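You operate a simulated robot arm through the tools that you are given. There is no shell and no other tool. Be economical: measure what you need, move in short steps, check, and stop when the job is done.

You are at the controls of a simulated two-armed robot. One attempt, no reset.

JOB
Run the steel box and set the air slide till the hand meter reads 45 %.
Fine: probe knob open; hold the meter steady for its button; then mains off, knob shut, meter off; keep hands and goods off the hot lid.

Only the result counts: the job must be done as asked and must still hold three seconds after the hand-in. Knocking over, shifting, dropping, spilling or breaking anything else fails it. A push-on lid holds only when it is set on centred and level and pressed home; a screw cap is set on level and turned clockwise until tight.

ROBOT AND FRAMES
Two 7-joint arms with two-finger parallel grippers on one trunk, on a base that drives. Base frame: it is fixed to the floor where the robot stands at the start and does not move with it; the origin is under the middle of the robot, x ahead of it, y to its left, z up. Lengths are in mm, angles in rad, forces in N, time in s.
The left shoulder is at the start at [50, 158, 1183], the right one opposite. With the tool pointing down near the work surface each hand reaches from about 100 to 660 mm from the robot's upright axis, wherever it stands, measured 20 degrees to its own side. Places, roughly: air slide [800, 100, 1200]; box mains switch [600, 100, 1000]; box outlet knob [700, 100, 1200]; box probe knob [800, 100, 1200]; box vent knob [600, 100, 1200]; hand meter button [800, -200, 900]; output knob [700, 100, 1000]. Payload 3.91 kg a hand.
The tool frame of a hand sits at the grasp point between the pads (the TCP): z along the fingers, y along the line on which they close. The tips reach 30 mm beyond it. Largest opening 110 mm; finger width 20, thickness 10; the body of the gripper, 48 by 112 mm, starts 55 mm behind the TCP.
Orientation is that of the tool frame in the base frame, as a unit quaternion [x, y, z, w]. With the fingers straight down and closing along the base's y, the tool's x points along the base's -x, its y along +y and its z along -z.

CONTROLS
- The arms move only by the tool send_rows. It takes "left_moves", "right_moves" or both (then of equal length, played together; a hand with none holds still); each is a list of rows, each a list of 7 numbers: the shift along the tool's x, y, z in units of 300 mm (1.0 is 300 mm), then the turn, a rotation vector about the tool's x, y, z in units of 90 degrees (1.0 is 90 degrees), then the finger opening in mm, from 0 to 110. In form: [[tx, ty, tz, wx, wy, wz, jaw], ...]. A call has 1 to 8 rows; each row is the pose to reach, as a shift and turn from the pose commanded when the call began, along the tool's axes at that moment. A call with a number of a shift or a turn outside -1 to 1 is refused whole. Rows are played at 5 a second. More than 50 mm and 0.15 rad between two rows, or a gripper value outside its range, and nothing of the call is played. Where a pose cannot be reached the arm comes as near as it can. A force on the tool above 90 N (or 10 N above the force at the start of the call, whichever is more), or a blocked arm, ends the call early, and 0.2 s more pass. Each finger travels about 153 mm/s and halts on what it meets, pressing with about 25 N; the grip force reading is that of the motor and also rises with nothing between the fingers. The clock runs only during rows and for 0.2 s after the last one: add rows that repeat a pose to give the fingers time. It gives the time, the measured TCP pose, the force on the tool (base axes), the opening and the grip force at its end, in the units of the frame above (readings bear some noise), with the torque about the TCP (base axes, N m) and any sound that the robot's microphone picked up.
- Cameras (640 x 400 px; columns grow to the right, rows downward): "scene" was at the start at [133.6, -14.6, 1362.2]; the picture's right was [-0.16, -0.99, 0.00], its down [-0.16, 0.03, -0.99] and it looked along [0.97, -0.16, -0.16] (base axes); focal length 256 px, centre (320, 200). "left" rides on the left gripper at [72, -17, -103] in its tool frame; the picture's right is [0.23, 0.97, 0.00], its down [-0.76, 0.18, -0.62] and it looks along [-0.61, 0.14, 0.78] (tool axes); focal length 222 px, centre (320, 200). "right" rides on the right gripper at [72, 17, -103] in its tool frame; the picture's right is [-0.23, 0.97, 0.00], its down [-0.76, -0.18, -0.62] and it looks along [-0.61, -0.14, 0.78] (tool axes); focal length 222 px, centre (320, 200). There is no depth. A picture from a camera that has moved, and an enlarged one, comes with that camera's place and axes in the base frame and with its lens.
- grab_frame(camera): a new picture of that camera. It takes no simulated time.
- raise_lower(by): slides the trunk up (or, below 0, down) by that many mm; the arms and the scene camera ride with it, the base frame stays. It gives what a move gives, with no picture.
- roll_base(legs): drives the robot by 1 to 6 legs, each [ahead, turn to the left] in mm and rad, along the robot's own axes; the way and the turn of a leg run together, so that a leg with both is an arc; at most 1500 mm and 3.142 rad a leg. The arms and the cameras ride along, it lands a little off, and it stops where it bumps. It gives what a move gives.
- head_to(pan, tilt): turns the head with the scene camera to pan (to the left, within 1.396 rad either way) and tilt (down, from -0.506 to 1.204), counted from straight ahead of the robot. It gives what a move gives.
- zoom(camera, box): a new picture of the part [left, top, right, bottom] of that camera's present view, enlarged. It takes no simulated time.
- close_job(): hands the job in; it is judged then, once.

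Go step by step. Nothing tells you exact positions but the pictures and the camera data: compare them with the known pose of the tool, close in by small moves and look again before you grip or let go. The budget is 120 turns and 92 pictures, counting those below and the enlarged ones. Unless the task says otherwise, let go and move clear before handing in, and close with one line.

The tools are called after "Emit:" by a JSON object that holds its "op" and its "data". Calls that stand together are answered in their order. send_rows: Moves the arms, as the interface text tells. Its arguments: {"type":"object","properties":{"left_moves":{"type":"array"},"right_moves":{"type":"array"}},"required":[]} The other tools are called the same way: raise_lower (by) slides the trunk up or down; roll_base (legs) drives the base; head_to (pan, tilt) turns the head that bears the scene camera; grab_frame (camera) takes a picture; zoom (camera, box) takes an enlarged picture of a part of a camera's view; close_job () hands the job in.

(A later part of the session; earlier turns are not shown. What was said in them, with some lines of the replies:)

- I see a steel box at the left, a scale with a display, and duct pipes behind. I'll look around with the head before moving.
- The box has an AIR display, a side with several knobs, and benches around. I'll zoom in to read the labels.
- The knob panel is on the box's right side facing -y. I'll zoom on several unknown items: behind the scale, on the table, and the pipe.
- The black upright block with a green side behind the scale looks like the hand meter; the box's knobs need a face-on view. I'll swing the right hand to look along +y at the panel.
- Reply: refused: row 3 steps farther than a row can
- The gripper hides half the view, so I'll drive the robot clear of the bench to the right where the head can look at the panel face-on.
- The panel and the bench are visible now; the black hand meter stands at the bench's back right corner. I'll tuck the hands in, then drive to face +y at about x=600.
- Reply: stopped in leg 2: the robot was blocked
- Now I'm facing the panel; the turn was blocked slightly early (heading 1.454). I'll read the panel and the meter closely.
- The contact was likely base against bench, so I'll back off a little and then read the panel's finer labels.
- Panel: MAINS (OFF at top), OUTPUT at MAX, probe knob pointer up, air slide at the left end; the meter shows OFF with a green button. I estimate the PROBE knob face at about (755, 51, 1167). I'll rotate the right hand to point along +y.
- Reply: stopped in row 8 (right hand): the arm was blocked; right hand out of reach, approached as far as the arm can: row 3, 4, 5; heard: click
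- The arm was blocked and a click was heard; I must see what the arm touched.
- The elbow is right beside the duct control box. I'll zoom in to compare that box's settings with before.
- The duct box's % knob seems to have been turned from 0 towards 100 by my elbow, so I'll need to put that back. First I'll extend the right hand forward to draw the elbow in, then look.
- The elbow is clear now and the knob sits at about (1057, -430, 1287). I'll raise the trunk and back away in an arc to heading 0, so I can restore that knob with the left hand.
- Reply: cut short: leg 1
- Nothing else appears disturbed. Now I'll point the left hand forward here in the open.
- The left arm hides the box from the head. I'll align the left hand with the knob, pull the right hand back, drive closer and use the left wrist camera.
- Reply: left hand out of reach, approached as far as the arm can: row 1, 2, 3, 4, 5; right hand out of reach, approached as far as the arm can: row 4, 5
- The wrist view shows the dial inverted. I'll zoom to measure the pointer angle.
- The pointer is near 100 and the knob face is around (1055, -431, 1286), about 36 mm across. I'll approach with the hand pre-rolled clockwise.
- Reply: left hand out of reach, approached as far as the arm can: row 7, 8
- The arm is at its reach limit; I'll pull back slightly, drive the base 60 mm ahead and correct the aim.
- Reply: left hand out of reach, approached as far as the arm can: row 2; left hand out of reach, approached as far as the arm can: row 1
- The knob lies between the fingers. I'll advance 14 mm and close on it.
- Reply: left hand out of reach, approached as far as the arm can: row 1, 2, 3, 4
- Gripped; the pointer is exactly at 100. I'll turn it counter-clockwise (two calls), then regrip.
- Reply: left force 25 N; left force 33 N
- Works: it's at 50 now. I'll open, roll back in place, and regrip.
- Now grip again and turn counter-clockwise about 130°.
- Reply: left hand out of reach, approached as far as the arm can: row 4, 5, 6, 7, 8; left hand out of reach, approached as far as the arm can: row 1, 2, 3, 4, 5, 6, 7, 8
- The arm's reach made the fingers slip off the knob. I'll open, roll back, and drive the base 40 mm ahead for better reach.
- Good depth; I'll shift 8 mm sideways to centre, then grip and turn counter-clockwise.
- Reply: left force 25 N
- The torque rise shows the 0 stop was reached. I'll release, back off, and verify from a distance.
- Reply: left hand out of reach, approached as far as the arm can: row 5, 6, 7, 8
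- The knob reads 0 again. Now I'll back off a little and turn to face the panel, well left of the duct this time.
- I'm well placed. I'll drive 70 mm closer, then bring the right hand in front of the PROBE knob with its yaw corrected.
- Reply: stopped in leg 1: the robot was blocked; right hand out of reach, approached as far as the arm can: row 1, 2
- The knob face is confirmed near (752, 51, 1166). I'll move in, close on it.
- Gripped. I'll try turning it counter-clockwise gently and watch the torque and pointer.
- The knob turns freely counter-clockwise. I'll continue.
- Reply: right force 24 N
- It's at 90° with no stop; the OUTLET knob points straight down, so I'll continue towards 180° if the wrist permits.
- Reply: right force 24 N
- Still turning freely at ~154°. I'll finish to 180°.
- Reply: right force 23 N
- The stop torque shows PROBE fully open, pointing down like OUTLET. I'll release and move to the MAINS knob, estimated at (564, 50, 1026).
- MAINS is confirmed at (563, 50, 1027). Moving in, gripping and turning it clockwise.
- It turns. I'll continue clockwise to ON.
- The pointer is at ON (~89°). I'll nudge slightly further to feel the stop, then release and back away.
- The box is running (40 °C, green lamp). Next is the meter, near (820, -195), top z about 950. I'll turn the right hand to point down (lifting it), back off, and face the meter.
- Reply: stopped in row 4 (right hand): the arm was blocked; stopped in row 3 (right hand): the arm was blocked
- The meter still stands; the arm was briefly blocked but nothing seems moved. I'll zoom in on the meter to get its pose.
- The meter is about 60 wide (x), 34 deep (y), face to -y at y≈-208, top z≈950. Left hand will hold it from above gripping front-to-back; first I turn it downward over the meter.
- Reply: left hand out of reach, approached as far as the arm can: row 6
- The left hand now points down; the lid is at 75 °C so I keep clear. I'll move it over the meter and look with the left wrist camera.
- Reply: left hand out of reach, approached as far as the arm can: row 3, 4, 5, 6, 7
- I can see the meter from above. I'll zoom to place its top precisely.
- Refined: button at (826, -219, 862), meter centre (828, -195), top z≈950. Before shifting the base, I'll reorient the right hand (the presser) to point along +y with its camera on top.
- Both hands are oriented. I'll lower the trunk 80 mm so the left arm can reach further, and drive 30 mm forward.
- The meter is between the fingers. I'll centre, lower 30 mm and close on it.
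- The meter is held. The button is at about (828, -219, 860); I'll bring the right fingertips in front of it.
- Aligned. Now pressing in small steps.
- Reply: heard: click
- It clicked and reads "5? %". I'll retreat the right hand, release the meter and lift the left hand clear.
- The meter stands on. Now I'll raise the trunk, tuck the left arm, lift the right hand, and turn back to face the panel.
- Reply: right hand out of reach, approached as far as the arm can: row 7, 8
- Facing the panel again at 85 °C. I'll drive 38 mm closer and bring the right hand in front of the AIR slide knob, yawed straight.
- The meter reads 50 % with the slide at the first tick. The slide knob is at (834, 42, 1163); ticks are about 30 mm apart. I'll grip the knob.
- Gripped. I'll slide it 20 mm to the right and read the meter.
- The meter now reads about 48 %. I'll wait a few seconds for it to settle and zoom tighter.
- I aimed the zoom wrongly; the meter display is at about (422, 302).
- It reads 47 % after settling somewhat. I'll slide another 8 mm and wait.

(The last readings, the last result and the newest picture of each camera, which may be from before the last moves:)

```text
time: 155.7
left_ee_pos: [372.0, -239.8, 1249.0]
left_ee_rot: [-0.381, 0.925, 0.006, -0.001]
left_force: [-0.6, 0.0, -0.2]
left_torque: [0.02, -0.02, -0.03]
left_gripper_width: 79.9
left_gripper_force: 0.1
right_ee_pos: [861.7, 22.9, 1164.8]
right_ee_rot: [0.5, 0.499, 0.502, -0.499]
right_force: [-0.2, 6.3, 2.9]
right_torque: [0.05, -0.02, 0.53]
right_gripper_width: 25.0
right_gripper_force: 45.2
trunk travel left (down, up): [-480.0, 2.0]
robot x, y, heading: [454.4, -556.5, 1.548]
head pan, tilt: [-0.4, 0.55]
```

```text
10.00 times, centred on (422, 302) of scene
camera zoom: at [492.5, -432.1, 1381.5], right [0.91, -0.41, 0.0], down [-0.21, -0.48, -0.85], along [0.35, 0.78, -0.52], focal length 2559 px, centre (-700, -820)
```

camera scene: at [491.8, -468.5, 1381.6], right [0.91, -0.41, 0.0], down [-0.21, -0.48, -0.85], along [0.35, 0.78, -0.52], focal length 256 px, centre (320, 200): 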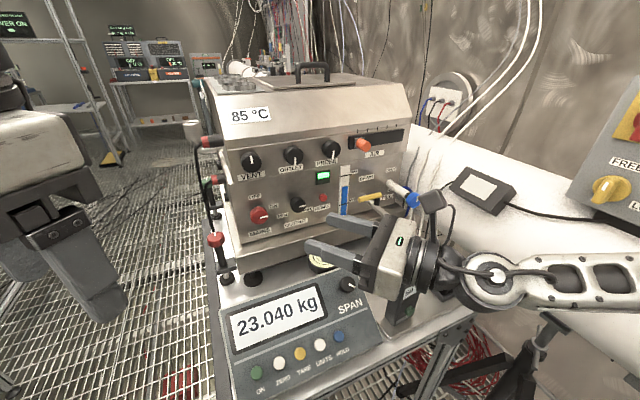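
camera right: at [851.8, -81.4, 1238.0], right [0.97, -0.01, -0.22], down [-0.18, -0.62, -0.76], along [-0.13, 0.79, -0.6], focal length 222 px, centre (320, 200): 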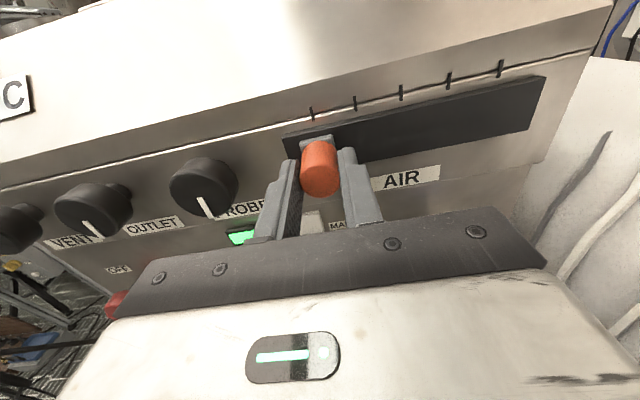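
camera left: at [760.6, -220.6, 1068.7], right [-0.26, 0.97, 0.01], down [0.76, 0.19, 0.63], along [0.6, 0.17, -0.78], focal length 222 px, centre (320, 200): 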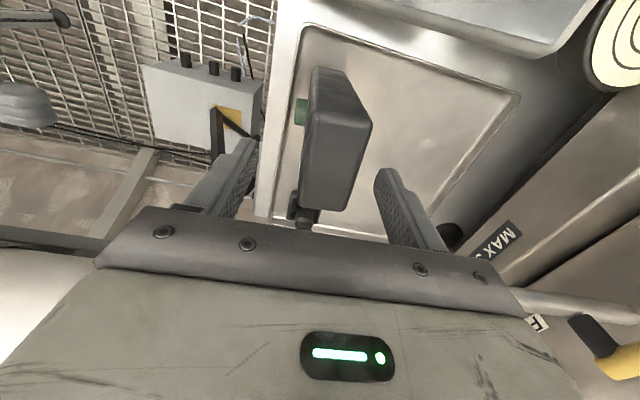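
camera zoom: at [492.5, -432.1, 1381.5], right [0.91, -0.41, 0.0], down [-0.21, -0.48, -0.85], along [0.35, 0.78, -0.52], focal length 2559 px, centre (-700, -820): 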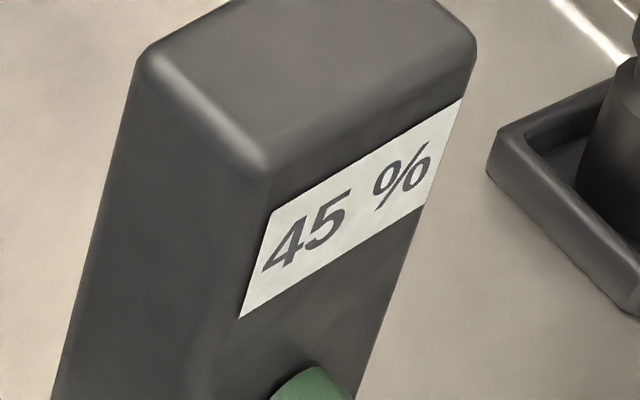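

45 %. I'll wait about 5 s more to see whether it holds.

Emit:
{"op": "send_rows", "data": {"right_moves": [[0, 0, 0, 0, 0, 0, 15], [0, 0, 0, 0, 0, 0, 15], [0, 0, 0, 0, 0, 0, 15], [0, 0, 0, 0, 0, 0, 15], [0, 0, 0, 0, 0, 0, 15], [0, 0, 0, 0, 0, 0, 15], [0, 0, 0, 0, 0, 0, 15], [0, 0, 0, 0, 0, 0, 15]]}}

Emit:
{"op": "send_rows", "data": {"right_moves": [[0, 0, 0, 0, 0, 0, 15], [0, 0, 0, 0, 0, 0, 15], [0, 0, 0, 0, 0, 0, 15], [0, 0, 0, 0, 0, 0, 15], [0, 0, 0, 0, 0, 0, 15], [0, 0, 0, 0, 0, 0, 15], [0, 0, 0, 0, 0, 0, 15], [0, 0, 0, 0, 0, 0, 15]]}}

Emit:
{"op": "send_rows", "data": {"right_moves": [[0, 0, 0, 0, 0, 0, 15], [0, 0, 0, 0, 0, 0, 15], [0, 0, 0, 0, 0, 0, 15], [0, 0, 0, 0, 0, 0, 15], [0, 0, 0, 0, 0, 0, 15], [0, 0, 0, 0, 0, 0, 15], [0, 0, 0, 0, 0, 0, 15], [0, 0, 0, 0, 0, 0, 15]]}}

Emit:
{"op": "zoom", "data": {"camera": "scene", "box": [390, 282, 454, 322]}}

```text
time: 157.5
left_ee_pos: [371.6, -241.5, 1249.0]
left_ee_rot: [-0.38, 0.925, 0.005, -0.001]
left_force: [0.5, 0.5, -0.2]
left_torque: [0.0, 0.0, -0.01]
left_gripper_width: 80.1
left_gripper_force: 0.0
right_ee_pos: [862.0, 22.3, 1164.3]
right_ee_rot: [0.5, 0.499, 0.503, -0.499]
right_force: [0.7, 5.5, 1.3]
right_torque: [0.04, 0.0, 0.5]
right_gripper_width: 24.8
right_gripper_force: 44.6
trunk travel left (down, up): [-480.0, 2.0]
robot x, y, heading: [451.5, -554.7, 1.553]
head pan, tilt: [-0.4, 0.55]
```

```text
time: 159.3
left_ee_pos: [370.5, -239.9, 1249.2]
left_ee_rot: [-0.381, 0.924, 0.005, -0.001]
left_force: [1.1, -0.5, -0.3]
left_torque: [0.03, 0.01, -0.01]
left_gripper_width: 80.1
left_gripper_force: 0.1
right_ee_pos: [860.5, 22.4, 1163.8]
right_ee_rot: [0.499, 0.5, 0.502, -0.499]
right_force: [-0.9, 4.9, 0.7]
right_torque: [0.02, -0.03, 0.53]
right_gripper_width: 24.6
right_gripper_force: 44.9
trunk travel left (down, up): [-480.0, 2.0]
robot x, y, heading: [452.6, -557.0, 1.545]
head pan, tilt: [-0.4, 0.55]
```

```text
time: 161.1
left_ee_pos: [370.9, -239.9, 1249.0]
left_ee_rot: [-0.38, 0.925, 0.006, -0.002]
left_force: [0.7, 0.6, 0.3]
left_torque: [-0.01, 0.0, -0.01]
left_gripper_width: 80.2
left_gripper_force: 0.1
right_ee_pos: [860.2, 23.7, 1165.0]
right_ee_rot: [0.5, 0.499, 0.502, -0.499]
right_force: [0.0, 3.6, -0.6]
right_torque: [-0.02, 0.01, 0.49]
right_gripper_width: 24.7
right_gripper_force: 44.5
trunk travel left (down, up): [-480.0, 2.0]
robot x, y, heading: [452.4, -555.2, 1.55]
head pan, tilt: [-0.4, 0.55]
```

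```text
10.00 times, centred on (422, 302) of scene
camera zoom: at [492.7, -432.2, 1381.5], right [0.91, -0.41, 0.0], down [-0.21, -0.48, -0.85], along [0.35, 0.78, -0.52], focal length 2559 px, centre (-700, -820)
```

zoom: 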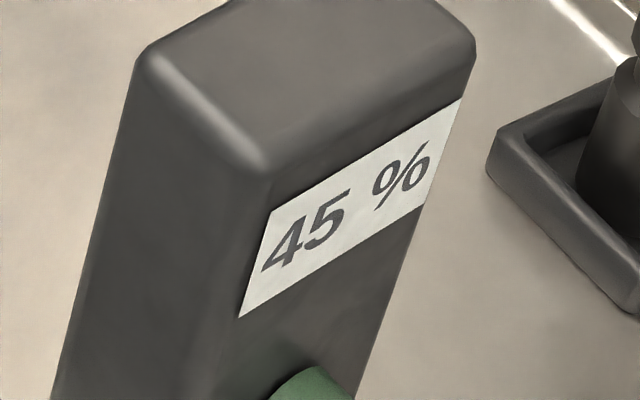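

It holds at 45 %. I'll release the slide and move (high, then down) to the MAINS knob.

Emit:
{"op": "send_rows", "data": {"right_moves": [[0, 0, 0, 0, 0, 0, 40], [0, 0, 0, 0, 0, 0, 60], [0, 0, -0.12, 0, 0, 0, 60], [0, 0, -0.24, 0, 0, 0, 60], [0, -0.16, -0.24, 0, 0, 0, 60], [0, -0.32, -0.24, 0, 0, 0, 60], [0, -0.48, -0.24, 0, 0, 0, 60], [0, -0.64, -0.24, 0, 0, 0, 60]]}}

Emit:
{"op": "send_rows", "data": {"right_moves": [[0, -0.15, 0, 0, 0, 0, 70], [0, -0.3, 0, 0, 0, 0, 70], [-0.12, -0.35, 0, 0, 0, 0, 70], [-0.27, -0.35, 0, 0, 0, 0, 70], [-0.42, -0.35, 0, 0, 0, 0, 70], [-0.46, -0.35, 0, 0, 0, 0, 70]]}}

Emit:
{"op": "grab_frame", "data": {"camera": "right"}}

```text
time: 162.9
left_ee_pos: [369.8, -240.4, 1249.6]
left_ee_rot: [-0.381, 0.925, 0.006, -0.002]
left_force: [0.4, 0.2, -0.6]
left_torque: [0.0, -0.02, -0.01]
left_gripper_width: 80.1
left_gripper_force: 0.1
right_ee_pos: [666.4, -48.2, 1165.6]
right_ee_rot: [0.498, 0.5, 0.503, -0.499]
right_force: [0.0, -0.1, -0.3]
right_torque: [0.01, -0.02, -0.04]
right_gripper_width: 60.1
right_gripper_force: 0.1
trunk travel left (down, up): [-480.0, 2.0]
robot x, y, heading: [452.9, -554.9, 1.545]
head pan, tilt: [-0.4, 0.55]
```

```text
time: 164.3
left_ee_pos: [370.9, -240.2, 1249.5]
left_ee_rot: [-0.381, 0.925, 0.006, -0.001]
left_force: [-0.1, 0.0, -0.7]
left_torque: [0.01, -0.01, -0.04]
left_gripper_width: 80.3
left_gripper_force: 0.1
right_ee_pos: [564.4, -47.3, 1026.2]
right_ee_rot: [0.499, 0.499, 0.503, -0.499]
right_force: [-0.9, 0.3, 0.5]
right_torque: [-0.02, 0.02, 0.01]
right_gripper_width: 69.9
right_gripper_force: 0.1
trunk travel left (down, up): [-480.0, 2.0]
robot x, y, heading: [452.4, -556.7, 1.55]
head pan, tilt: [-0.4, 0.55]
```

```text
17 pictures are left
camera right: at [579.9, -152.8, 1099.6], right [0.97, 0.0, -0.22], down [-0.18, -0.62, -0.76], along [-0.14, 0.78, -0.6], focal length 222 px, centre (320, 200)
```

right: 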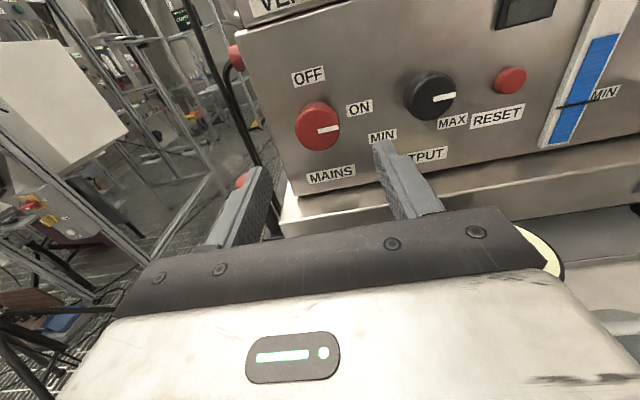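

MAINS shows ON. I'll pre-roll the hand clockwise, approach and grip, then turn it back to OFF.

Emit:
{"op": "send_rows", "data": {"right_moves": [[0, 0, 0, 0, 0, 0.09, 70], [0, 0, 0, 0, 0, 0.18, 70], [0, 0, 0, 0, 0, 0.27, 70], [0, 0, 0, 0, 0, 0.36, 70], [0, 0, 0, 0, 0, 0.45, 70], [0, 0, 0, 0, 0, 0.54, 70], [0, 0, 0, 0, 0, 0.63, 70], [0, 0, 0, 0, 0, 0.72, 70]]}}

Emit:
{"op": "send_rows", "data": {"right_moves": [[0, 0, 0.1, 0, 0, 0.09, 70], [0, 0, 0.2, 0, 0, 0.18, 70], [0, 0, 0.27, 0, 0, 0.25, 70], [0, 0, 0.27, 0, 0, 0.25, 30], [0, 0, 0.27, 0, 0, 0.25, 30], [0, 0, 0.27, 0, 0, 0.25, 30]]}}

Emit:
{"op": "send_rows", "data": {"right_moves": [[0, 0, 0, 0, 0, -0.09, 30], [0, 0, 0, 0, 0, -0.18, 30], [0, 0, 0, 0, 0, -0.27, 30], [0, 0, 0, 0, 0, -0.36, 30], [0, 0, 0, 0, 0, -0.45, 30], [0, 0, 0, 0, 0, -0.54, 30], [0, 0, 0, 0, 0, -0.63, 30], [0, 0, 0, 0, 0, -0.72, 30]]}}

Emit:
{"op": "send_rows", "data": {"right_moves": [[0, 0, 0, 0, 0, -0.09, 30], [0, 0, 0, 0, 0, -0.18, 30], [0, 0, 0, 0, 0, -0.27, 30], [0, 0, 0, 0, 0, -0.34, 30], [0, 0, 0, 0, 0, -0.34, 30]]}}

Emit:
{"op": "grab_frame", "data": {"camera": "right"}}

```text
time: 166.1
left_ee_pos: [371.2, -241.3, 1248.4]
left_ee_rot: [-0.382, 0.924, 0.006, -0.001]
left_force: [0.1, -0.4, -0.7]
left_torque: [0.0, -0.01, 0.0]
left_gripper_width: 79.8
left_gripper_force: 0.0
right_ee_pos: [563.6, -48.1, 1025.2]
right_ee_rot: [-0.689, -0.153, -0.156, 0.692]
right_force: [1.2, -0.4, -0.4]
right_torque: [0.0, -0.02, -0.02]
right_gripper_width: 70.0
right_gripper_force: 0.0
trunk travel left (down, up): [-480.0, 2.0]
robot x, y, heading: [453.8, -558.1, 1.554]
head pan, tilt: [-0.4, 0.55]
```

```text
time: 167.5
left_ee_pos: [370.9, -239.4, 1249.7]
left_ee_rot: [-0.382, 0.924, 0.005, -0.002]
left_force: [-0.2, -0.3, -0.4]
left_torque: [0.02, 0.01, -0.02]
left_gripper_width: 80.1
left_gripper_force: 0.0
right_ee_pos: [564.4, 35.5, 1025.1]
right_ee_rot: [0.707, 0.017, 0.019, -0.707]
right_force: [-0.8, -1.0, -4.4]
right_torque: [-0.66, 0.0, 0.02]
right_gripper_width: 41.5
right_gripper_force: 45.5
trunk travel left (down, up): [-480.0, 2.0]
robot x, y, heading: [453.8, -558.4, 1.552]
head pan, tilt: [-0.4, 0.55]
```

```text
time: 169.3
left_ee_pos: [370.0, -240.6, 1248.6]
left_ee_rot: [-0.382, 0.924, 0.006, -0.002]
left_force: [-0.2, -1.1, 0.3]
left_torque: [-0.02, -0.01, 0.02]
left_gripper_width: 80.3
left_gripper_force: 0.0
right_ee_pos: [562.1, 32.7, 1027.4]
right_ee_rot: [-0.585, -0.393, -0.396, 0.588]
right_force: [-8.8, 10.8, 6.8]
right_torque: [0.0, 0.05, 0.18]
right_gripper_width: 41.7
right_gripper_force: 44.9
trunk travel left (down, up): [-480.0, 2.0]
robot x, y, heading: [452.7, -558.2, 1.556]
head pan, tilt: [-0.4, 0.55]
```

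```text
time: 170.5
left_ee_pos: [369.1, -240.0, 1248.1]
left_ee_rot: [-0.38, 0.925, 0.005, -0.002]
left_force: [0.2, 0.0, -0.4]
left_torque: [0.01, 0.02, -0.01]
left_gripper_width: 80.1
left_gripper_force: 0.0
right_ee_pos: [560.4, 33.8, 1027.1]
right_ee_rot: [0.461, 0.534, 0.535, -0.464]
right_force: [-15.7, 16.3, 10.9]
right_torque: [0.07, 0.86, 0.44]
right_gripper_width: 41.3
right_gripper_force: 44.6
trunk travel left (down, up): [-480.0, 2.0]
robot x, y, heading: [452.0, -557.4, 1.552]
head pan, tilt: [-0.4, 0.55]
```

```text
16 pictures are left
camera right: at [567.5, -71.1, 1101.3], right [1.0, 0.0, -0.08], down [-0.06, -0.62, -0.78], along [-0.05, 0.78, -0.62], focal length 222 px, centre (320, 200)
```

right: 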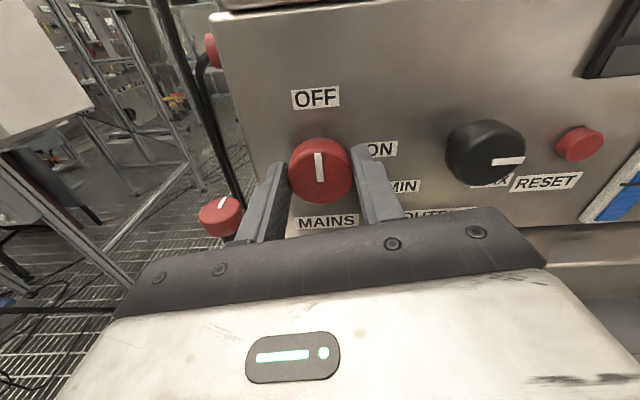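

MAINS is OFF. Next I release and go to the PROBE knob.

Emit:
{"op": "send_rows", "data": {"right_moves": [[0, 0, 0, 0, 0, 0.04, 70], [0, 0, 0, 0, 0, 0.04, 70], [0, 0, -0.15, 0, 0, 0.09, 70], [0.074, 0.138, -0.18, 0, 0, 0.09, 70], [0.148, 0.277, -0.2, 0, 0, 0.09, 70], [0.221, 0.415, -0.22, 0, 0, 0.09, 70], [0.295, 0.553, -0.24, 0, 0, 0.09, 70], [0.369, 0.692, -0.25, 0, 0, 0.09, 70]]}}

Emit:
{"op": "grab_frame", "data": {"camera": "right"}}

```text
time: 172.3
left_ee_pos: [372.4, -241.3, 1249.4]
left_ee_rot: [-0.381, 0.924, 0.007, -0.002]
left_force: [0.2, 0.9, -0.1]
left_torque: [0.02, -0.05, 0.01]
left_gripper_width: 79.8
left_gripper_force: 0.0
right_ee_pos: [754.6, -42.8, 1166.3]
right_ee_rot: [0.499, 0.5, 0.5, -0.5]
right_force: [-0.8, 0.7, 0.7]
right_torque: [-0.05, -0.02, 0.0]
right_gripper_width: 70.1
right_gripper_force: 0.0
trunk travel left (down, up): [-480.0, 2.0]
robot x, y, heading: [452.2, -553.8, 1.552]
head pan, tilt: [-0.4, 0.55]
```

```text
15 pictures are left
camera right: at [770.4, -147.5, 1238.9], right [0.97, 0.0, -0.23], down [-0.18, -0.62, -0.76], along [-0.14, 0.78, -0.61], focal length 222 px, centre (320, 200)
```

right: 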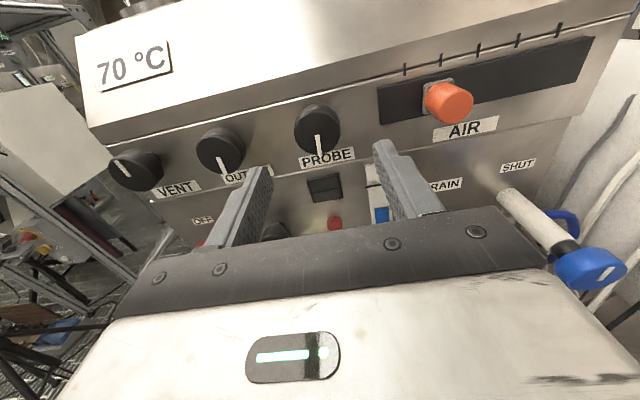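

PROBE is at (751, 51, 1164). Grip and turn it clockwise 180° to shut.

Emit:
{"op": "send_rows", "data": {"right_moves": [[-0.006, -0.012, 0.12, 0, 0, 0, 70], [-0.006, -0.012, 0.26, 0, 0, 0, 70], [-0.006, -0.012, 0.26, 0, 0, 0, 30], [-0.006, -0.012, 0.26, 0, 0, 0, 30], [-0.006, -0.012, 0.26, 0, 0, 0.09, 30], [-0.006, -0.012, 0.26, 0, 0, 0.18, 30], [-0.006, -0.012, 0.26, 0, 0, 0.27, 30], [-0.006, -0.012, 0.26, 0, 0, 0.36, 30]]}}

Emit:
{"op": "send_rows", "data": {"right_moves": [[0, 0, 0, 0, 0, 0.09, 30], [0, 0, 0, 0, 0, 0.18, 30], [0, 0, 0, 0, 0, 0.27, 30], [0, 0, 0, 0, 0, 0.36, 30], [0, 0, 0, 0, 0, 0.45, 30], [0, 0, 0, 0, 0, 0.54, 30], [0, 0, 0, 0, 0, 0.63, 30], [0, 0, 0, 0, 0, 0.72, 30]]}}

Emit:
{"op": "send_rows", "data": {"right_moves": [[0, 0, 0, 0, 0, 0.09, 30], [0, 0, 0, 0, 0, 0.18, 30], [0, 0, 0, 0, 0, 0.27, 30], [0, 0, 0, 0, 0, 0.36, 30], [0, 0, 0, 0, 0, 0.45, 30], [0, 0, 0, 0, 0, 0.54, 30], [0, 0, 0, 0, 0, 0.63, 30], [0, 0, 0, 0, 0, 0.72, 30]]}}

Emit:
{"op": "send_rows", "data": {"right_moves": [[0, 0, 0, 0, 0, 0.09, 30], [0, 0, 0, 0, 0, 0.18, 30], [0, 0, 0, 0, 0, 0.25, 30], [0, 0, 0, 0, 0, 0.25, 30]]}}

Emit:
{"op": "grab_frame", "data": {"camera": "right"}}

```text
time: 174.1
left_ee_pos: [371.0, -240.3, 1247.8]
left_ee_rot: [-0.382, 0.924, 0.005, -0.002]
left_force: [0.0, 1.1, -0.1]
left_torque: [0.01, -0.01, 0.03]
left_gripper_width: 79.9
left_gripper_force: 0.1
right_ee_pos: [751.1, 36.7, 1164.3]
right_ee_rot: [-0.619, -0.338, -0.343, 0.62]
right_force: [3.1, 13.4, 7.8]
right_torque: [-0.74, 0.02, -0.74]
right_gripper_width: 41.4
right_gripper_force: 45.3
trunk travel left (down, up): [-480.0, 2.0]
robot x, y, heading: [455.5, -556.9, 1.552]
head pan, tilt: [-0.4, 0.55]
```

```text
time: 175.9
left_ee_pos: [371.6, -239.4, 1248.8]
left_ee_rot: [-0.381, 0.925, 0.006, -0.001]
left_force: [-0.2, 0.2, 0.1]
left_torque: [0.03, 0.04, 0.0]
left_gripper_width: 80.0
left_gripper_force: 0.0
right_ee_pos: [751.7, 35.8, 1165.9]
right_ee_rot: [-0.703, 0.045, 0.044, 0.708]
right_force: [3.7, 19.7, 18.1]
right_torque: [-0.6, -0.03, -0.66]
right_gripper_width: 41.4
right_gripper_force: 45.1
trunk travel left (down, up): [-480.0, 2.0]
robot x, y, heading: [450.3, -553.4, 1.548]
head pan, tilt: [-0.4, 0.55]
```

```text
time: 177.7
left_ee_pos: [373.0, -238.8, 1248.1]
left_ee_rot: [-0.381, 0.925, 0.005, -0.002]
left_force: [-0.6, 0.0, 0.0]
left_torque: [-0.02, -0.05, -0.05]
left_gripper_width: 79.9
left_gripper_force: 0.0
right_ee_pos: [752.0, 37.0, 1165.4]
right_ee_rot: [-0.569, 0.415, 0.416, 0.576]
right_force: [8.4, 21.0, 20.4]
right_torque: [-0.21, -0.04, -0.2]
right_gripper_width: 41.5
right_gripper_force: 44.5
trunk travel left (down, up): [-480.0, 2.0]
robot x, y, heading: [454.3, -556.1, 1.547]
head pan, tilt: [-0.4, 0.55]
```

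```text
time: 178.7
left_ee_pos: [372.0, -240.3, 1248.8]
left_ee_rot: [-0.381, 0.924, 0.005, -0.002]
left_force: [0.2, -0.1, -0.8]
left_torque: [0.01, -0.02, -0.01]
left_gripper_width: 80.0
left_gripper_force: 0.0
right_ee_pos: [751.5, 36.4, 1163.4]
right_ee_rot: [-0.478, 0.519, 0.519, 0.482]
right_force: [10.4, 16.5, 13.5]
right_torque: [0.36, -1.04, -0.04]
right_gripper_width: 41.8
right_gripper_force: 44.6
trunk travel left (down, up): [-480.0, 2.0]
robot x, y, heading: [455.0, -553.1, 1.55]
head pan, tilt: [-0.4, 0.55]
```

```text
14 pictures are left
camera right: at [728.2, -68.5, 1092.6], right [-0.95, 0.0, 0.3], down [0.23, -0.63, 0.74], along [0.19, 0.78, 0.6], focal length 222 px, centre (320, 200)
```

right: 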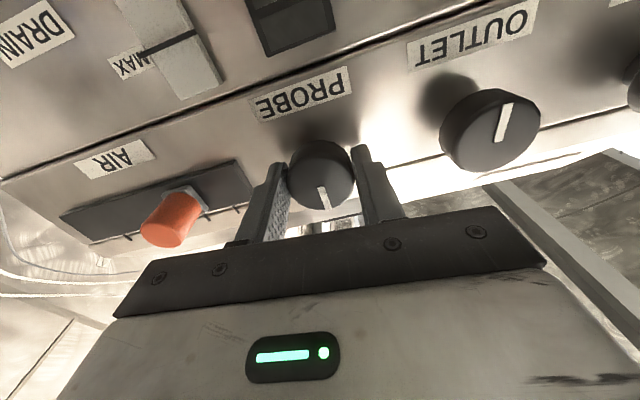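

PROBE is shut. I'll release, back off, roll the hand back to camera-up and return it to the earlier transfer pose.

Emit:
{"op": "send_rows", "data": {"right_moves": [[0, 0, 0, 0, 0, 0, 70], [0, 0, 0, 0, 0, 0, 70], [0, 0, -0.15, 0, 0, 0, 70], [0, 0, -0.3, 0, 0, 0, 70], [0, 0, -0.33, 0, 0, -0.09, 70], [0, 0, -0.33, 0, 0, -0.18, 60], [0, 0, -0.33, 0, 0, -0.27, 40], [0, 0, -0.33, 0, 0, -0.36, 20]]}}

Emit:
{"op": "send_rows", "data": {"right_moves": [[0, 0, 0, 0, 0, -0.09, 0], [0, 0, 0, 0, 0, -0.18, 0], [0, 0, 0, 0, 0, -0.27, 0], [0, 0, 0, 0, 0, -0.36, 0], [0, 0, 0, 0, 0, -0.45, 0], [0, 0, 0, 0, 0, -0.54, 0], [0, 0, 0, 0, 0, -0.63, 0], [0, 0, 0, 0, 0, -0.72, 0]]}}

Emit:
{"op": "send_rows", "data": {"right_moves": [[0, 0, 0, 0, 0, -0.09, 0], [0, 0, 0, 0, 0, -0.18, 0], [0, 0, 0, 0, 0, -0.27, 0], [0, 0, 0, 0, 0, -0.36, 0], [0, 0, 0, 0, 0, -0.45, 0], [0, 0, 0, 0, 0, -0.54, 0], [0, 0, 0, 0, 0, -0.63, 0], [0, 0, 0, 0, 0, -0.72, 0]]}}

Emit:
{"op": "send_rows", "data": {"right_moves": [[0, 0, 0, 0, 0, -0.09, 0], [0, 0, 0, 0, 0, -0.18, 0], [0, 0, 0, 0, 0, -0.25, 0]]}}

Emit:
{"op": "send_rows", "data": {"right_moves": [[-0.01, -0.05, -0.047, 0.055, 0, 0, 0], [-0.02, -0.1, -0.093, 0.11, 0, 0, 0], [-0.03, -0.153, -0.14, 0.165, 0, 0, 0], [-0.039, -0.204, -0.187, 0.22, 0, 0, 0], [-0.048, -0.254, -0.233, 0.275, 0, 0, 0], [-0.058, -0.305, -0.28, 0.33, 0, 0, 0], [-0.067, -0.356, -0.326, 0.385, 0, 0, 0], [-0.077, -0.407, -0.373, 0.44, 0, 0, 0]]}}

Emit:
{"op": "grab_frame", "data": {"camera": "scene"}}

```text
time: 180.5
left_ee_pos: [370.5, -240.1, 1249.3]
left_ee_rot: [-0.382, 0.924, 0.007, -0.002]
left_force: [0.1, -0.1, -0.4]
left_torque: [0.04, 0.02, 0.01]
left_gripper_width: 80.1
left_gripper_force: 0.0
right_ee_pos: [749.8, -64.1, 1163.0]
right_ee_rot: [-0.605, 0.364, 0.363, 0.608]
right_force: [0.3, 1.0, -0.4]
right_torque: [-0.03, 0.0, 0.01]
right_gripper_width: 20.0
right_gripper_force: 0.1
trunk travel left (down, up): [-480.0, 2.0]
robot x, y, heading: [454.1, -559.6, 1.552]
head pan, tilt: [-0.4, 0.55]
```

```text
time: 182.3
left_ee_pos: [371.9, -240.4, 1248.6]
left_ee_rot: [-0.381, 0.925, 0.006, -0.002]
left_force: [-0.2, -0.4, 0.2]
left_torque: [-0.03, 0.0, 0.0]
left_gripper_width: 79.9
left_gripper_force: 0.1
right_ee_pos: [749.6, -63.5, 1163.1]
right_ee_rot: [-0.706, -0.018, -0.019, 0.707]
right_force: [0.2, 1.0, -0.1]
right_torque: [0.01, 0.02, 0.03]
right_gripper_width: 0.0
right_gripper_force: 24.6
trunk travel left (down, up): [-480.0, 2.0]
robot x, y, heading: [449.1, -555.0, 1.554]
head pan, tilt: [-0.4, 0.55]
```

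```text
time: 184.1
left_ee_pos: [371.6, -240.9, 1248.8]
left_ee_rot: [-0.381, 0.924, 0.005, -0.001]
left_force: [0.5, -0.5, 0.1]
left_torque: [0.01, -0.01, 0.01]
left_gripper_width: 79.9
left_gripper_force: 0.1
right_ee_pos: [751.1, -63.6, 1163.4]
right_ee_rot: [-0.587, -0.392, -0.396, 0.587]
right_force: [0.5, -0.6, -0.4]
right_torque: [-0.01, -0.01, 0.01]
right_gripper_width: 0.0
right_gripper_force: 25.0
trunk travel left (down, up): [-480.0, 2.0]
robot x, y, heading: [455.1, -554.4, 1.554]
head pan, tilt: [-0.4, 0.55]
```

```text
time: 184.9
left_ee_pos: [372.4, -240.7, 1249.7]
left_ee_rot: [-0.381, 0.925, 0.006, -0.001]
left_force: [-0.1, -0.9, -0.3]
left_torque: [0.01, -0.03, 0.0]
left_gripper_width: 80.1
left_gripper_force: 0.1
right_ee_pos: [750.0, -63.8, 1162.7]
right_ee_rot: [0.499, 0.499, 0.504, -0.498]
right_force: [0.0, 0.1, 0.1]
right_torque: [0.03, 0.03, 0.02]
right_gripper_width: 0.0
right_gripper_force: 24.7
trunk travel left (down, up): [-480.0, 2.0]
robot x, y, heading: [451.3, -553.8, 1.553]
head pan, tilt: [-0.4, 0.55]
```

```text
time: 186.7
left_ee_pos: [371.9, -240.2, 1249.4]
left_ee_rot: [-0.381, 0.925, 0.007, -0.002]
left_force: [-0.3, 0.5, -0.1]
left_torque: [-0.01, -0.04, -0.02]
left_gripper_width: 80.0
left_gripper_force: 0.0
right_ee_pos: [627.4, -176.0, 1137.8]
right_ee_rot: [0.3, 0.64, 0.302, -0.639]
right_force: [0.6, 0.4, -0.5]
right_torque: [-0.05, 0.05, -0.03]
right_gripper_width: 0.4
right_gripper_force: 24.6
trunk travel left (down, up): [-480.0, 2.0]
robot x, y, heading: [455.6, -556.2, 1.552]
head pan, tilt: [-0.4, 0.55]
```

```text
13 pictures are left
camera scene: at [492.6, -432.8, 1381.6], right [0.91, -0.41, 0.0], down [-0.21, -0.48, -0.85], along [0.35, 0.78, -0.52], focal length 256 px, centre (320, 200)
```

scene: 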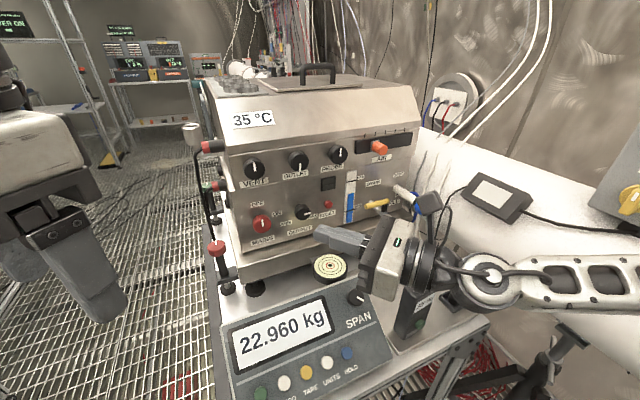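

Probe knob, mains and slide look right; lid cooling (35 °C). Now I turn to the meter again and bring the left hand over it.

Emit:
{"op": "roll_base", "data": {"legs": [[-36, 0], [0, -0.685], [30, 0]]}}

Emit:
{"op": "send_rows", "data": {"left_moves": [[-0.095, 0.02, 0.035, 0, 0, 0, 80], [-0.19, 0.045, 0.07, 0, 0, 0, 80], [-0.285, 0.07, 0.105, 0, 0, 0, 80], [-0.38, 0.09, 0.14, 0, 0, 0, 80], [-0.475, 0.11, 0.175, 0, 0, 0, 80], [-0.57, 0.13, 0.21, 0, 0, 0, 80], [-0.665, 0.16, 0.245, 0, 0, 0, 80], [-0.757, 0.18, 0.28, 0, 0, 0, 80]]}}

Emit:
{"op": "raise_lower", "data": {"by": -80}}

Emit:
{"op": "head_to", "data": {"pan": 0.0, "tilt": 0.65}}

Emit:
{"op": "grab_frame", "data": {"camera": "left"}}

```text
time: 189.8
left_ee_pos: [610.9, -273.4, 1248.4]
left_ee_rot: [-0.046, 0.999, 0.006, 0.0]
left_force: [0.6, 0.8, -0.7]
left_torque: [-0.03, 0.04, 0.0]
left_gripper_width: 80.0
left_gripper_force: 0.1
right_ee_pos: [848.2, -385.8, 1139.1]
right_ee_rot: [0.5, 0.501, 0.501, -0.499]
right_force: [-0.4, 0.0, -0.2]
right_torque: [0.01, 0.01, 0.01]
right_gripper_width: 0.0
right_gripper_force: 25.1
trunk travel left (down, up): [-480.0, 2.0]
robot x, y, heading: [476.1, -569.5, 0.86]
head pan, tilt: [-0.4, 0.55]
```

```text
time: 191.6
left_ee_pos: [831.9, -198.8, 1165.1]
left_ee_rot: [-0.046, 0.999, 0.007, 0.001]
left_force: [0.5, -0.4, 0.1]
left_torque: [-0.01, 0.01, -0.02]
left_gripper_width: 80.0
left_gripper_force: 0.2
right_ee_pos: [848.8, -385.6, 1138.7]
right_ee_rot: [0.499, 0.501, 0.502, -0.499]
right_force: [0.0, 0.5, 0.1]
right_torque: [-0.03, -0.01, -0.01]
right_gripper_width: 0.0
right_gripper_force: 24.9
trunk travel left (down, up): [-480.0, 2.0]
robot x, y, heading: [471.1, -568.3, 0.863]
head pan, tilt: [-0.4, 0.55]
```

```text
time: 192.8
left_ee_pos: [829.5, -198.1, 1086.8]
left_ee_rot: [-0.047, 0.999, 0.007, 0.0]
left_force: [0.0, 0.0, 0.8]
left_torque: [-0.01, 0.01, 0.0]
left_gripper_width: 80.1
left_gripper_force: 0.2
right_ee_pos: [848.1, -386.7, 1058.3]
right_ee_rot: [0.5, 0.5, 0.502, -0.498]
right_force: [-0.1, -0.3, 0.0]
right_torque: [0.0, 0.03, -0.01]
right_gripper_width: 0.0
right_gripper_force: 24.6
trunk travel left (down, up): [-400.0, 82.0]
robot x, y, heading: [470.5, -567.5, 0.863]
head pan, tilt: [-0.4, 0.55]
```

```text
time: 193.7
left_ee_pos: [830.2, -198.3, 1086.9]
left_ee_rot: [-0.047, 0.999, 0.007, 0.001]
left_force: [0.3, 0.3, -0.1]
left_torque: [-0.01, 0.05, 0.03]
left_gripper_width: 80.1
left_gripper_force: 0.0
right_ee_pos: [847.2, -387.1, 1059.0]
right_ee_rot: [0.5, 0.5, 0.502, -0.498]
right_force: [0.4, 0.6, 0.1]
right_torque: [-0.01, 0.01, -0.01]
right_gripper_width: 0.0
right_gripper_force: 25.2
trunk travel left (down, up): [-400.0, 82.0]
robot x, y, heading: [472.3, -571.6, 0.863]
head pan, tilt: [0.0, 0.649]
```

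```text
12 pictures are left
camera left: at [759.2, -222.6, 1189.1], right [-0.32, 0.95, 0.01], down [0.74, 0.24, 0.63], along [0.59, 0.21, -0.78], focal length 222 px, centre (320, 200)
```

left: 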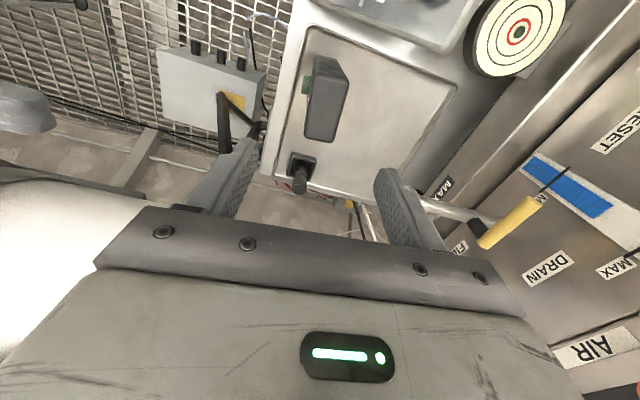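

The meter is in the same place. Lower the left hand, grip it, then bring the right fingertips in front of the button.

Emit:
{"op": "send_rows", "data": {"left_moves": [[0.007, 0.013, 0.13, 0, 0, 0, 80], [0.007, 0.013, 0.26, 0, 0, 0, 80], [0.007, 0.013, 0.39, 0, 0, 0, 80], [0.007, 0.013, 0.503, 0, 0, 0, 80], [0.007, 0.013, 0.503, 0, 0, 0, 45], [0.007, 0.013, 0.503, 0, 0, 0, 38], [0.007, 0.013, 0.503, 0, 0, 0, 30], [0.007, 0.013, 0.503, 0, 0, 0, 30]]}}

Emit:
{"op": "send_rows", "data": {"right_moves": [[-0.16, 0, 0, 0, 0, 0, 0], [-0.32, -0.02, 0, 0, 0, 0, 0], [-0.48, -0.04, 0, 0, 0, 0, 0], [-0.6, -0.062, 0.07, 0, 0, 0, 0], [-0.66, -0.062, 0.19, 0, 0, 0, 0], [-0.66, -0.062, 0.3, 0, 0, 0, 0], [-0.66, -0.062, 0.4, 0, 0, 0, 0], [-0.66, -0.062, 0.4, 0, 0, 0, 0]]}}

Emit:
{"op": "grab_frame", "data": {"camera": "right"}}

```text
time: 195.5
left_ee_pos: [827.5, -191.6, 936.4]
left_ee_rot: [-0.046, 0.999, 0.007, 0.0]
left_force: [0.3, -0.9, -0.5]
left_torque: [-0.13, -0.09, -0.05]
left_gripper_width: 35.9
left_gripper_force: 24.8
right_ee_pos: [847.6, -386.2, 1059.2]
right_ee_rot: [0.5, 0.5, 0.502, -0.498]
right_force: [0.4, 0.2, 0.6]
right_torque: [0.0, 0.01, -0.02]
right_gripper_width: 0.2
right_gripper_force: 25.3
trunk travel left (down, up): [-400.0, 82.0]
robot x, y, heading: [470.8, -566.9, 0.863]
head pan, tilt: [0.0, 0.649]
```

```text
time: 197.3
left_ee_pos: [827.7, -193.3, 935.3]
left_ee_rot: [-0.046, 0.999, 0.007, 0.0]
left_force: [-0.2, 0.2, 0.4]
left_torque: [-0.02, 0.01, -0.02]
left_gripper_width: 35.6
left_gripper_force: 24.9
right_ee_pos: [830.9, -265.6, 860.6]
right_ee_rot: [0.5, 0.5, 0.501, -0.499]
right_force: [-0.5, 0.0, 0.5]
right_torque: [0.05, 0.0, 0.0]
right_gripper_width: 0.3
right_gripper_force: 25.3
trunk travel left (down, up): [-400.0, 82.0]
robot x, y, heading: [469.1, -568.5, 0.866]
head pan, tilt: [0.0, 0.649]
```

```text
11 pictures are left
camera right: at [846.7, -370.7, 933.3], right [0.97, 0.0, -0.22], down [-0.18, -0.62, -0.76], along [-0.14, 0.78, -0.61], focal length 222 px, centre (320, 200)
```

right: 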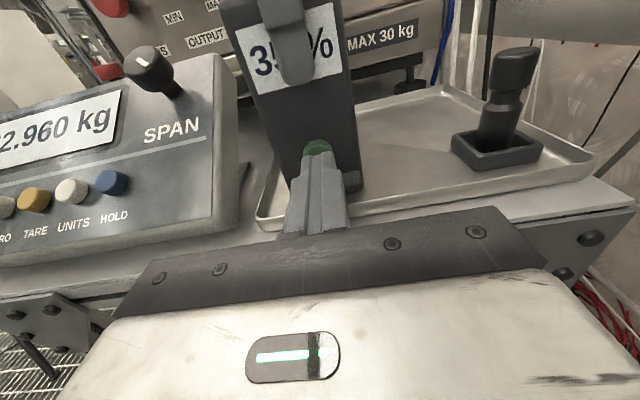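

Aligned with the button. Press to switch the meter off.

Emit:
{"op": "send_rows", "data": {"right_moves": [[0.006, -0.006, 0.03, 0, 0, 0, 0], [0.006, -0.006, 0.05, 0, 0, 0, 0], [0.006, -0.006, 0.067, 0, 0, 0, 0], [0.006, -0.006, 0.067, 0, 0, 0, 0]]}}

Emit:
{"op": "send_rows", "data": {"right_moves": [[0, 0, -0.06, 0, 0, 0, 0], [0, 0, -0.15, 0, 0, 0, 0], [0, 0, -0.3, 0, 0, 0, 0], [0.1, 0, -0.42, 0, 0, 0, 0], [0.2, 0, -0.5, 0, 0, 0, 0]]}}

Emit:
{"op": "grab_frame", "data": {"camera": "right"}}

```text
time: 198.3
left_ee_pos: [826.4, -191.5, 936.1]
left_ee_rot: [-0.046, 0.999, 0.008, 0.002]
left_force: [1.6, 1.9, 0.3]
left_torque: [0.19, -0.09, -0.01]
left_gripper_width: 35.9
left_gripper_force: 25.3
right_ee_pos: [828.8, -244.8, 862.7]
right_ee_rot: [0.5, 0.5, 0.501, -0.499]
right_force: [0.2, -2.5, 0.6]
right_torque: [0.0, 0.01, 0.04]
right_gripper_width: 0.0
right_gripper_force: 25.3
trunk travel left (down, up): [-400.0, 82.0]
robot x, y, heading: [471.2, -569.5, 0.864]
head pan, tilt: [0.0, 0.649]
heard: click
```

```text
time: 199.5
left_ee_pos: [826.5, -193.0, 935.0]
left_ee_rot: [-0.046, 0.999, 0.007, 0.0]
left_force: [-1.2, 0.2, 0.3]
left_torque: [-0.01, 0.02, 0.0]
left_gripper_width: 35.9
left_gripper_force: 24.9
right_ee_pos: [829.2, -397.5, 922.8]
right_ee_rot: [0.5, 0.5, 0.502, -0.499]
right_force: [-0.1, -0.1, 0.4]
right_torque: [-0.02, 0.02, -0.01]
right_gripper_width: 0.0
right_gripper_force: 24.7
trunk travel left (down, up): [-400.0, 82.0]
robot x, y, heading: [474.2, -570.8, 0.863]
head pan, tilt: [0.0, 0.649]
```

```text
10 pictures are left
camera right: at [844.0, -501.2, 995.6], right [0.97, 0.0, -0.22], down [-0.18, -0.62, -0.76], along [-0.14, 0.78, -0.61], focal length 222 px, centre (320, 200)
```

right: 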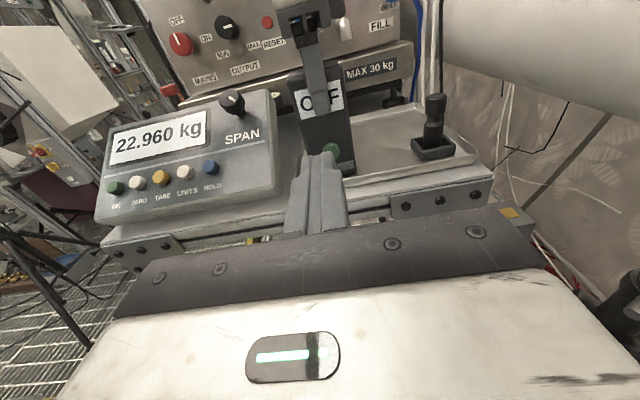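

The meter is OFF. I'll release it, lift the left hand away and take a final look.

Emit:
{"op": "send_rows", "data": {"left_moves": [[0, 0, 0, 0, 0, 0, 50], [0, 0, 0, 0, 0, 0, 80], [0, 0, -0.1, 0, 0, 0, 80], [0, 0, -0.2, 0, 0, 0, 80], [0, 0, -0.35, 0, 0, 0, 80], [0, 0, -0.5, 0, 0, 0, 80]]}}

Emit:
{"op": "send_rows", "data": {"left_moves": [[0.095, -0.02, -0.035, 0, 0, 0, 80], [0.19, -0.045, -0.07, 0, 0, 0, 80], [0.285, -0.07, -0.105, 0, 0, 0, 80], [0.38, -0.09, -0.14, 0, 0, 0, 80], [0.475, -0.11, -0.175, 0, 0, 0, 80], [0.57, -0.13, -0.21, 0, 0, 0, 80]]}}

Emit:
{"op": "grab_frame", "data": {"camera": "scene"}}

```text
time: 200.9
left_ee_pos: [828.1, -194.5, 1087.6]
left_ee_rot: [-0.046, 0.999, 0.007, 0.001]
left_force: [-0.1, -0.4, 0.4]
left_torque: [0.01, 0.0, -0.02]
left_gripper_width: 80.1
left_gripper_force: 0.1
right_ee_pos: [828.0, -396.6, 922.1]
right_ee_rot: [0.499, 0.5, 0.501, -0.499]
right_force: [0.0, -0.6, 0.6]
right_torque: [-0.01, -0.01, 0.04]
right_gripper_width: 0.1
right_gripper_force: 25.4
trunk travel left (down, up): [-400.0, 82.0]
robot x, y, heading: [473.2, -567.7, 0.859]
head pan, tilt: [0.0, 0.649]
```

```text
time: 202.3
left_ee_pos: [660.3, -251.3, 1147.5]
left_ee_rot: [-0.047, 0.999, 0.007, 0.0]
left_force: [-0.2, 0.2, -0.2]
left_torque: [-0.02, 0.0, 0.0]
left_gripper_width: 80.0
left_gripper_force: 0.0
right_ee_pos: [828.1, -396.3, 922.5]
right_ee_rot: [0.499, 0.501, 0.501, -0.499]
right_force: [-0.1, 0.1, 0.1]
right_torque: [0.01, 0.01, -0.01]
right_gripper_width: 0.0
right_gripper_force: 24.8
trunk travel left (down, up): [-400.0, 82.0]
robot x, y, heading: [469.0, -565.4, 0.865]
head pan, tilt: [0.0, 0.649]
```

```text
9 pictures are left
camera scene: at [556.3, -472.1, 1292.8], right [0.76, -0.65, 0.0], down [-0.39, -0.46, -0.8], along [0.52, 0.6, -0.6], focal length 256 px, centre (320, 200)
```

scene: 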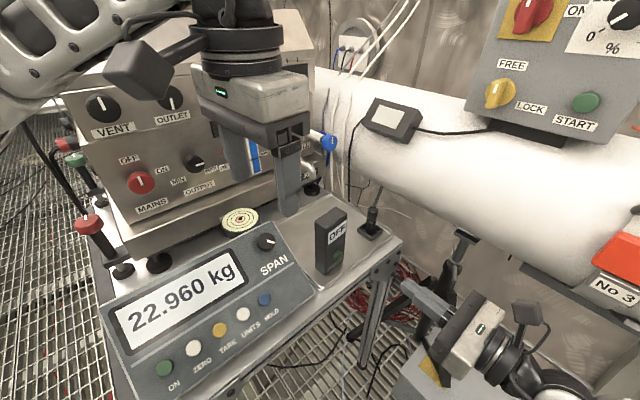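

The meter stands switched off, MAINS is off, PROBE is shut, the duct knob is back at 0 and both hands are clear. Handing in.

Emit:
{"op": "close_job", "data": {}}

```text
The job is handed in.
```

The steel box was run and the air slide set so the hand meter read a steady 45 %; then mains went off, the probe knob was shut and the meter switched off. Early on my elbow turned the duct control box's % knob from 0 to 100; I turned it back to 0 and saw nothing else shifted.
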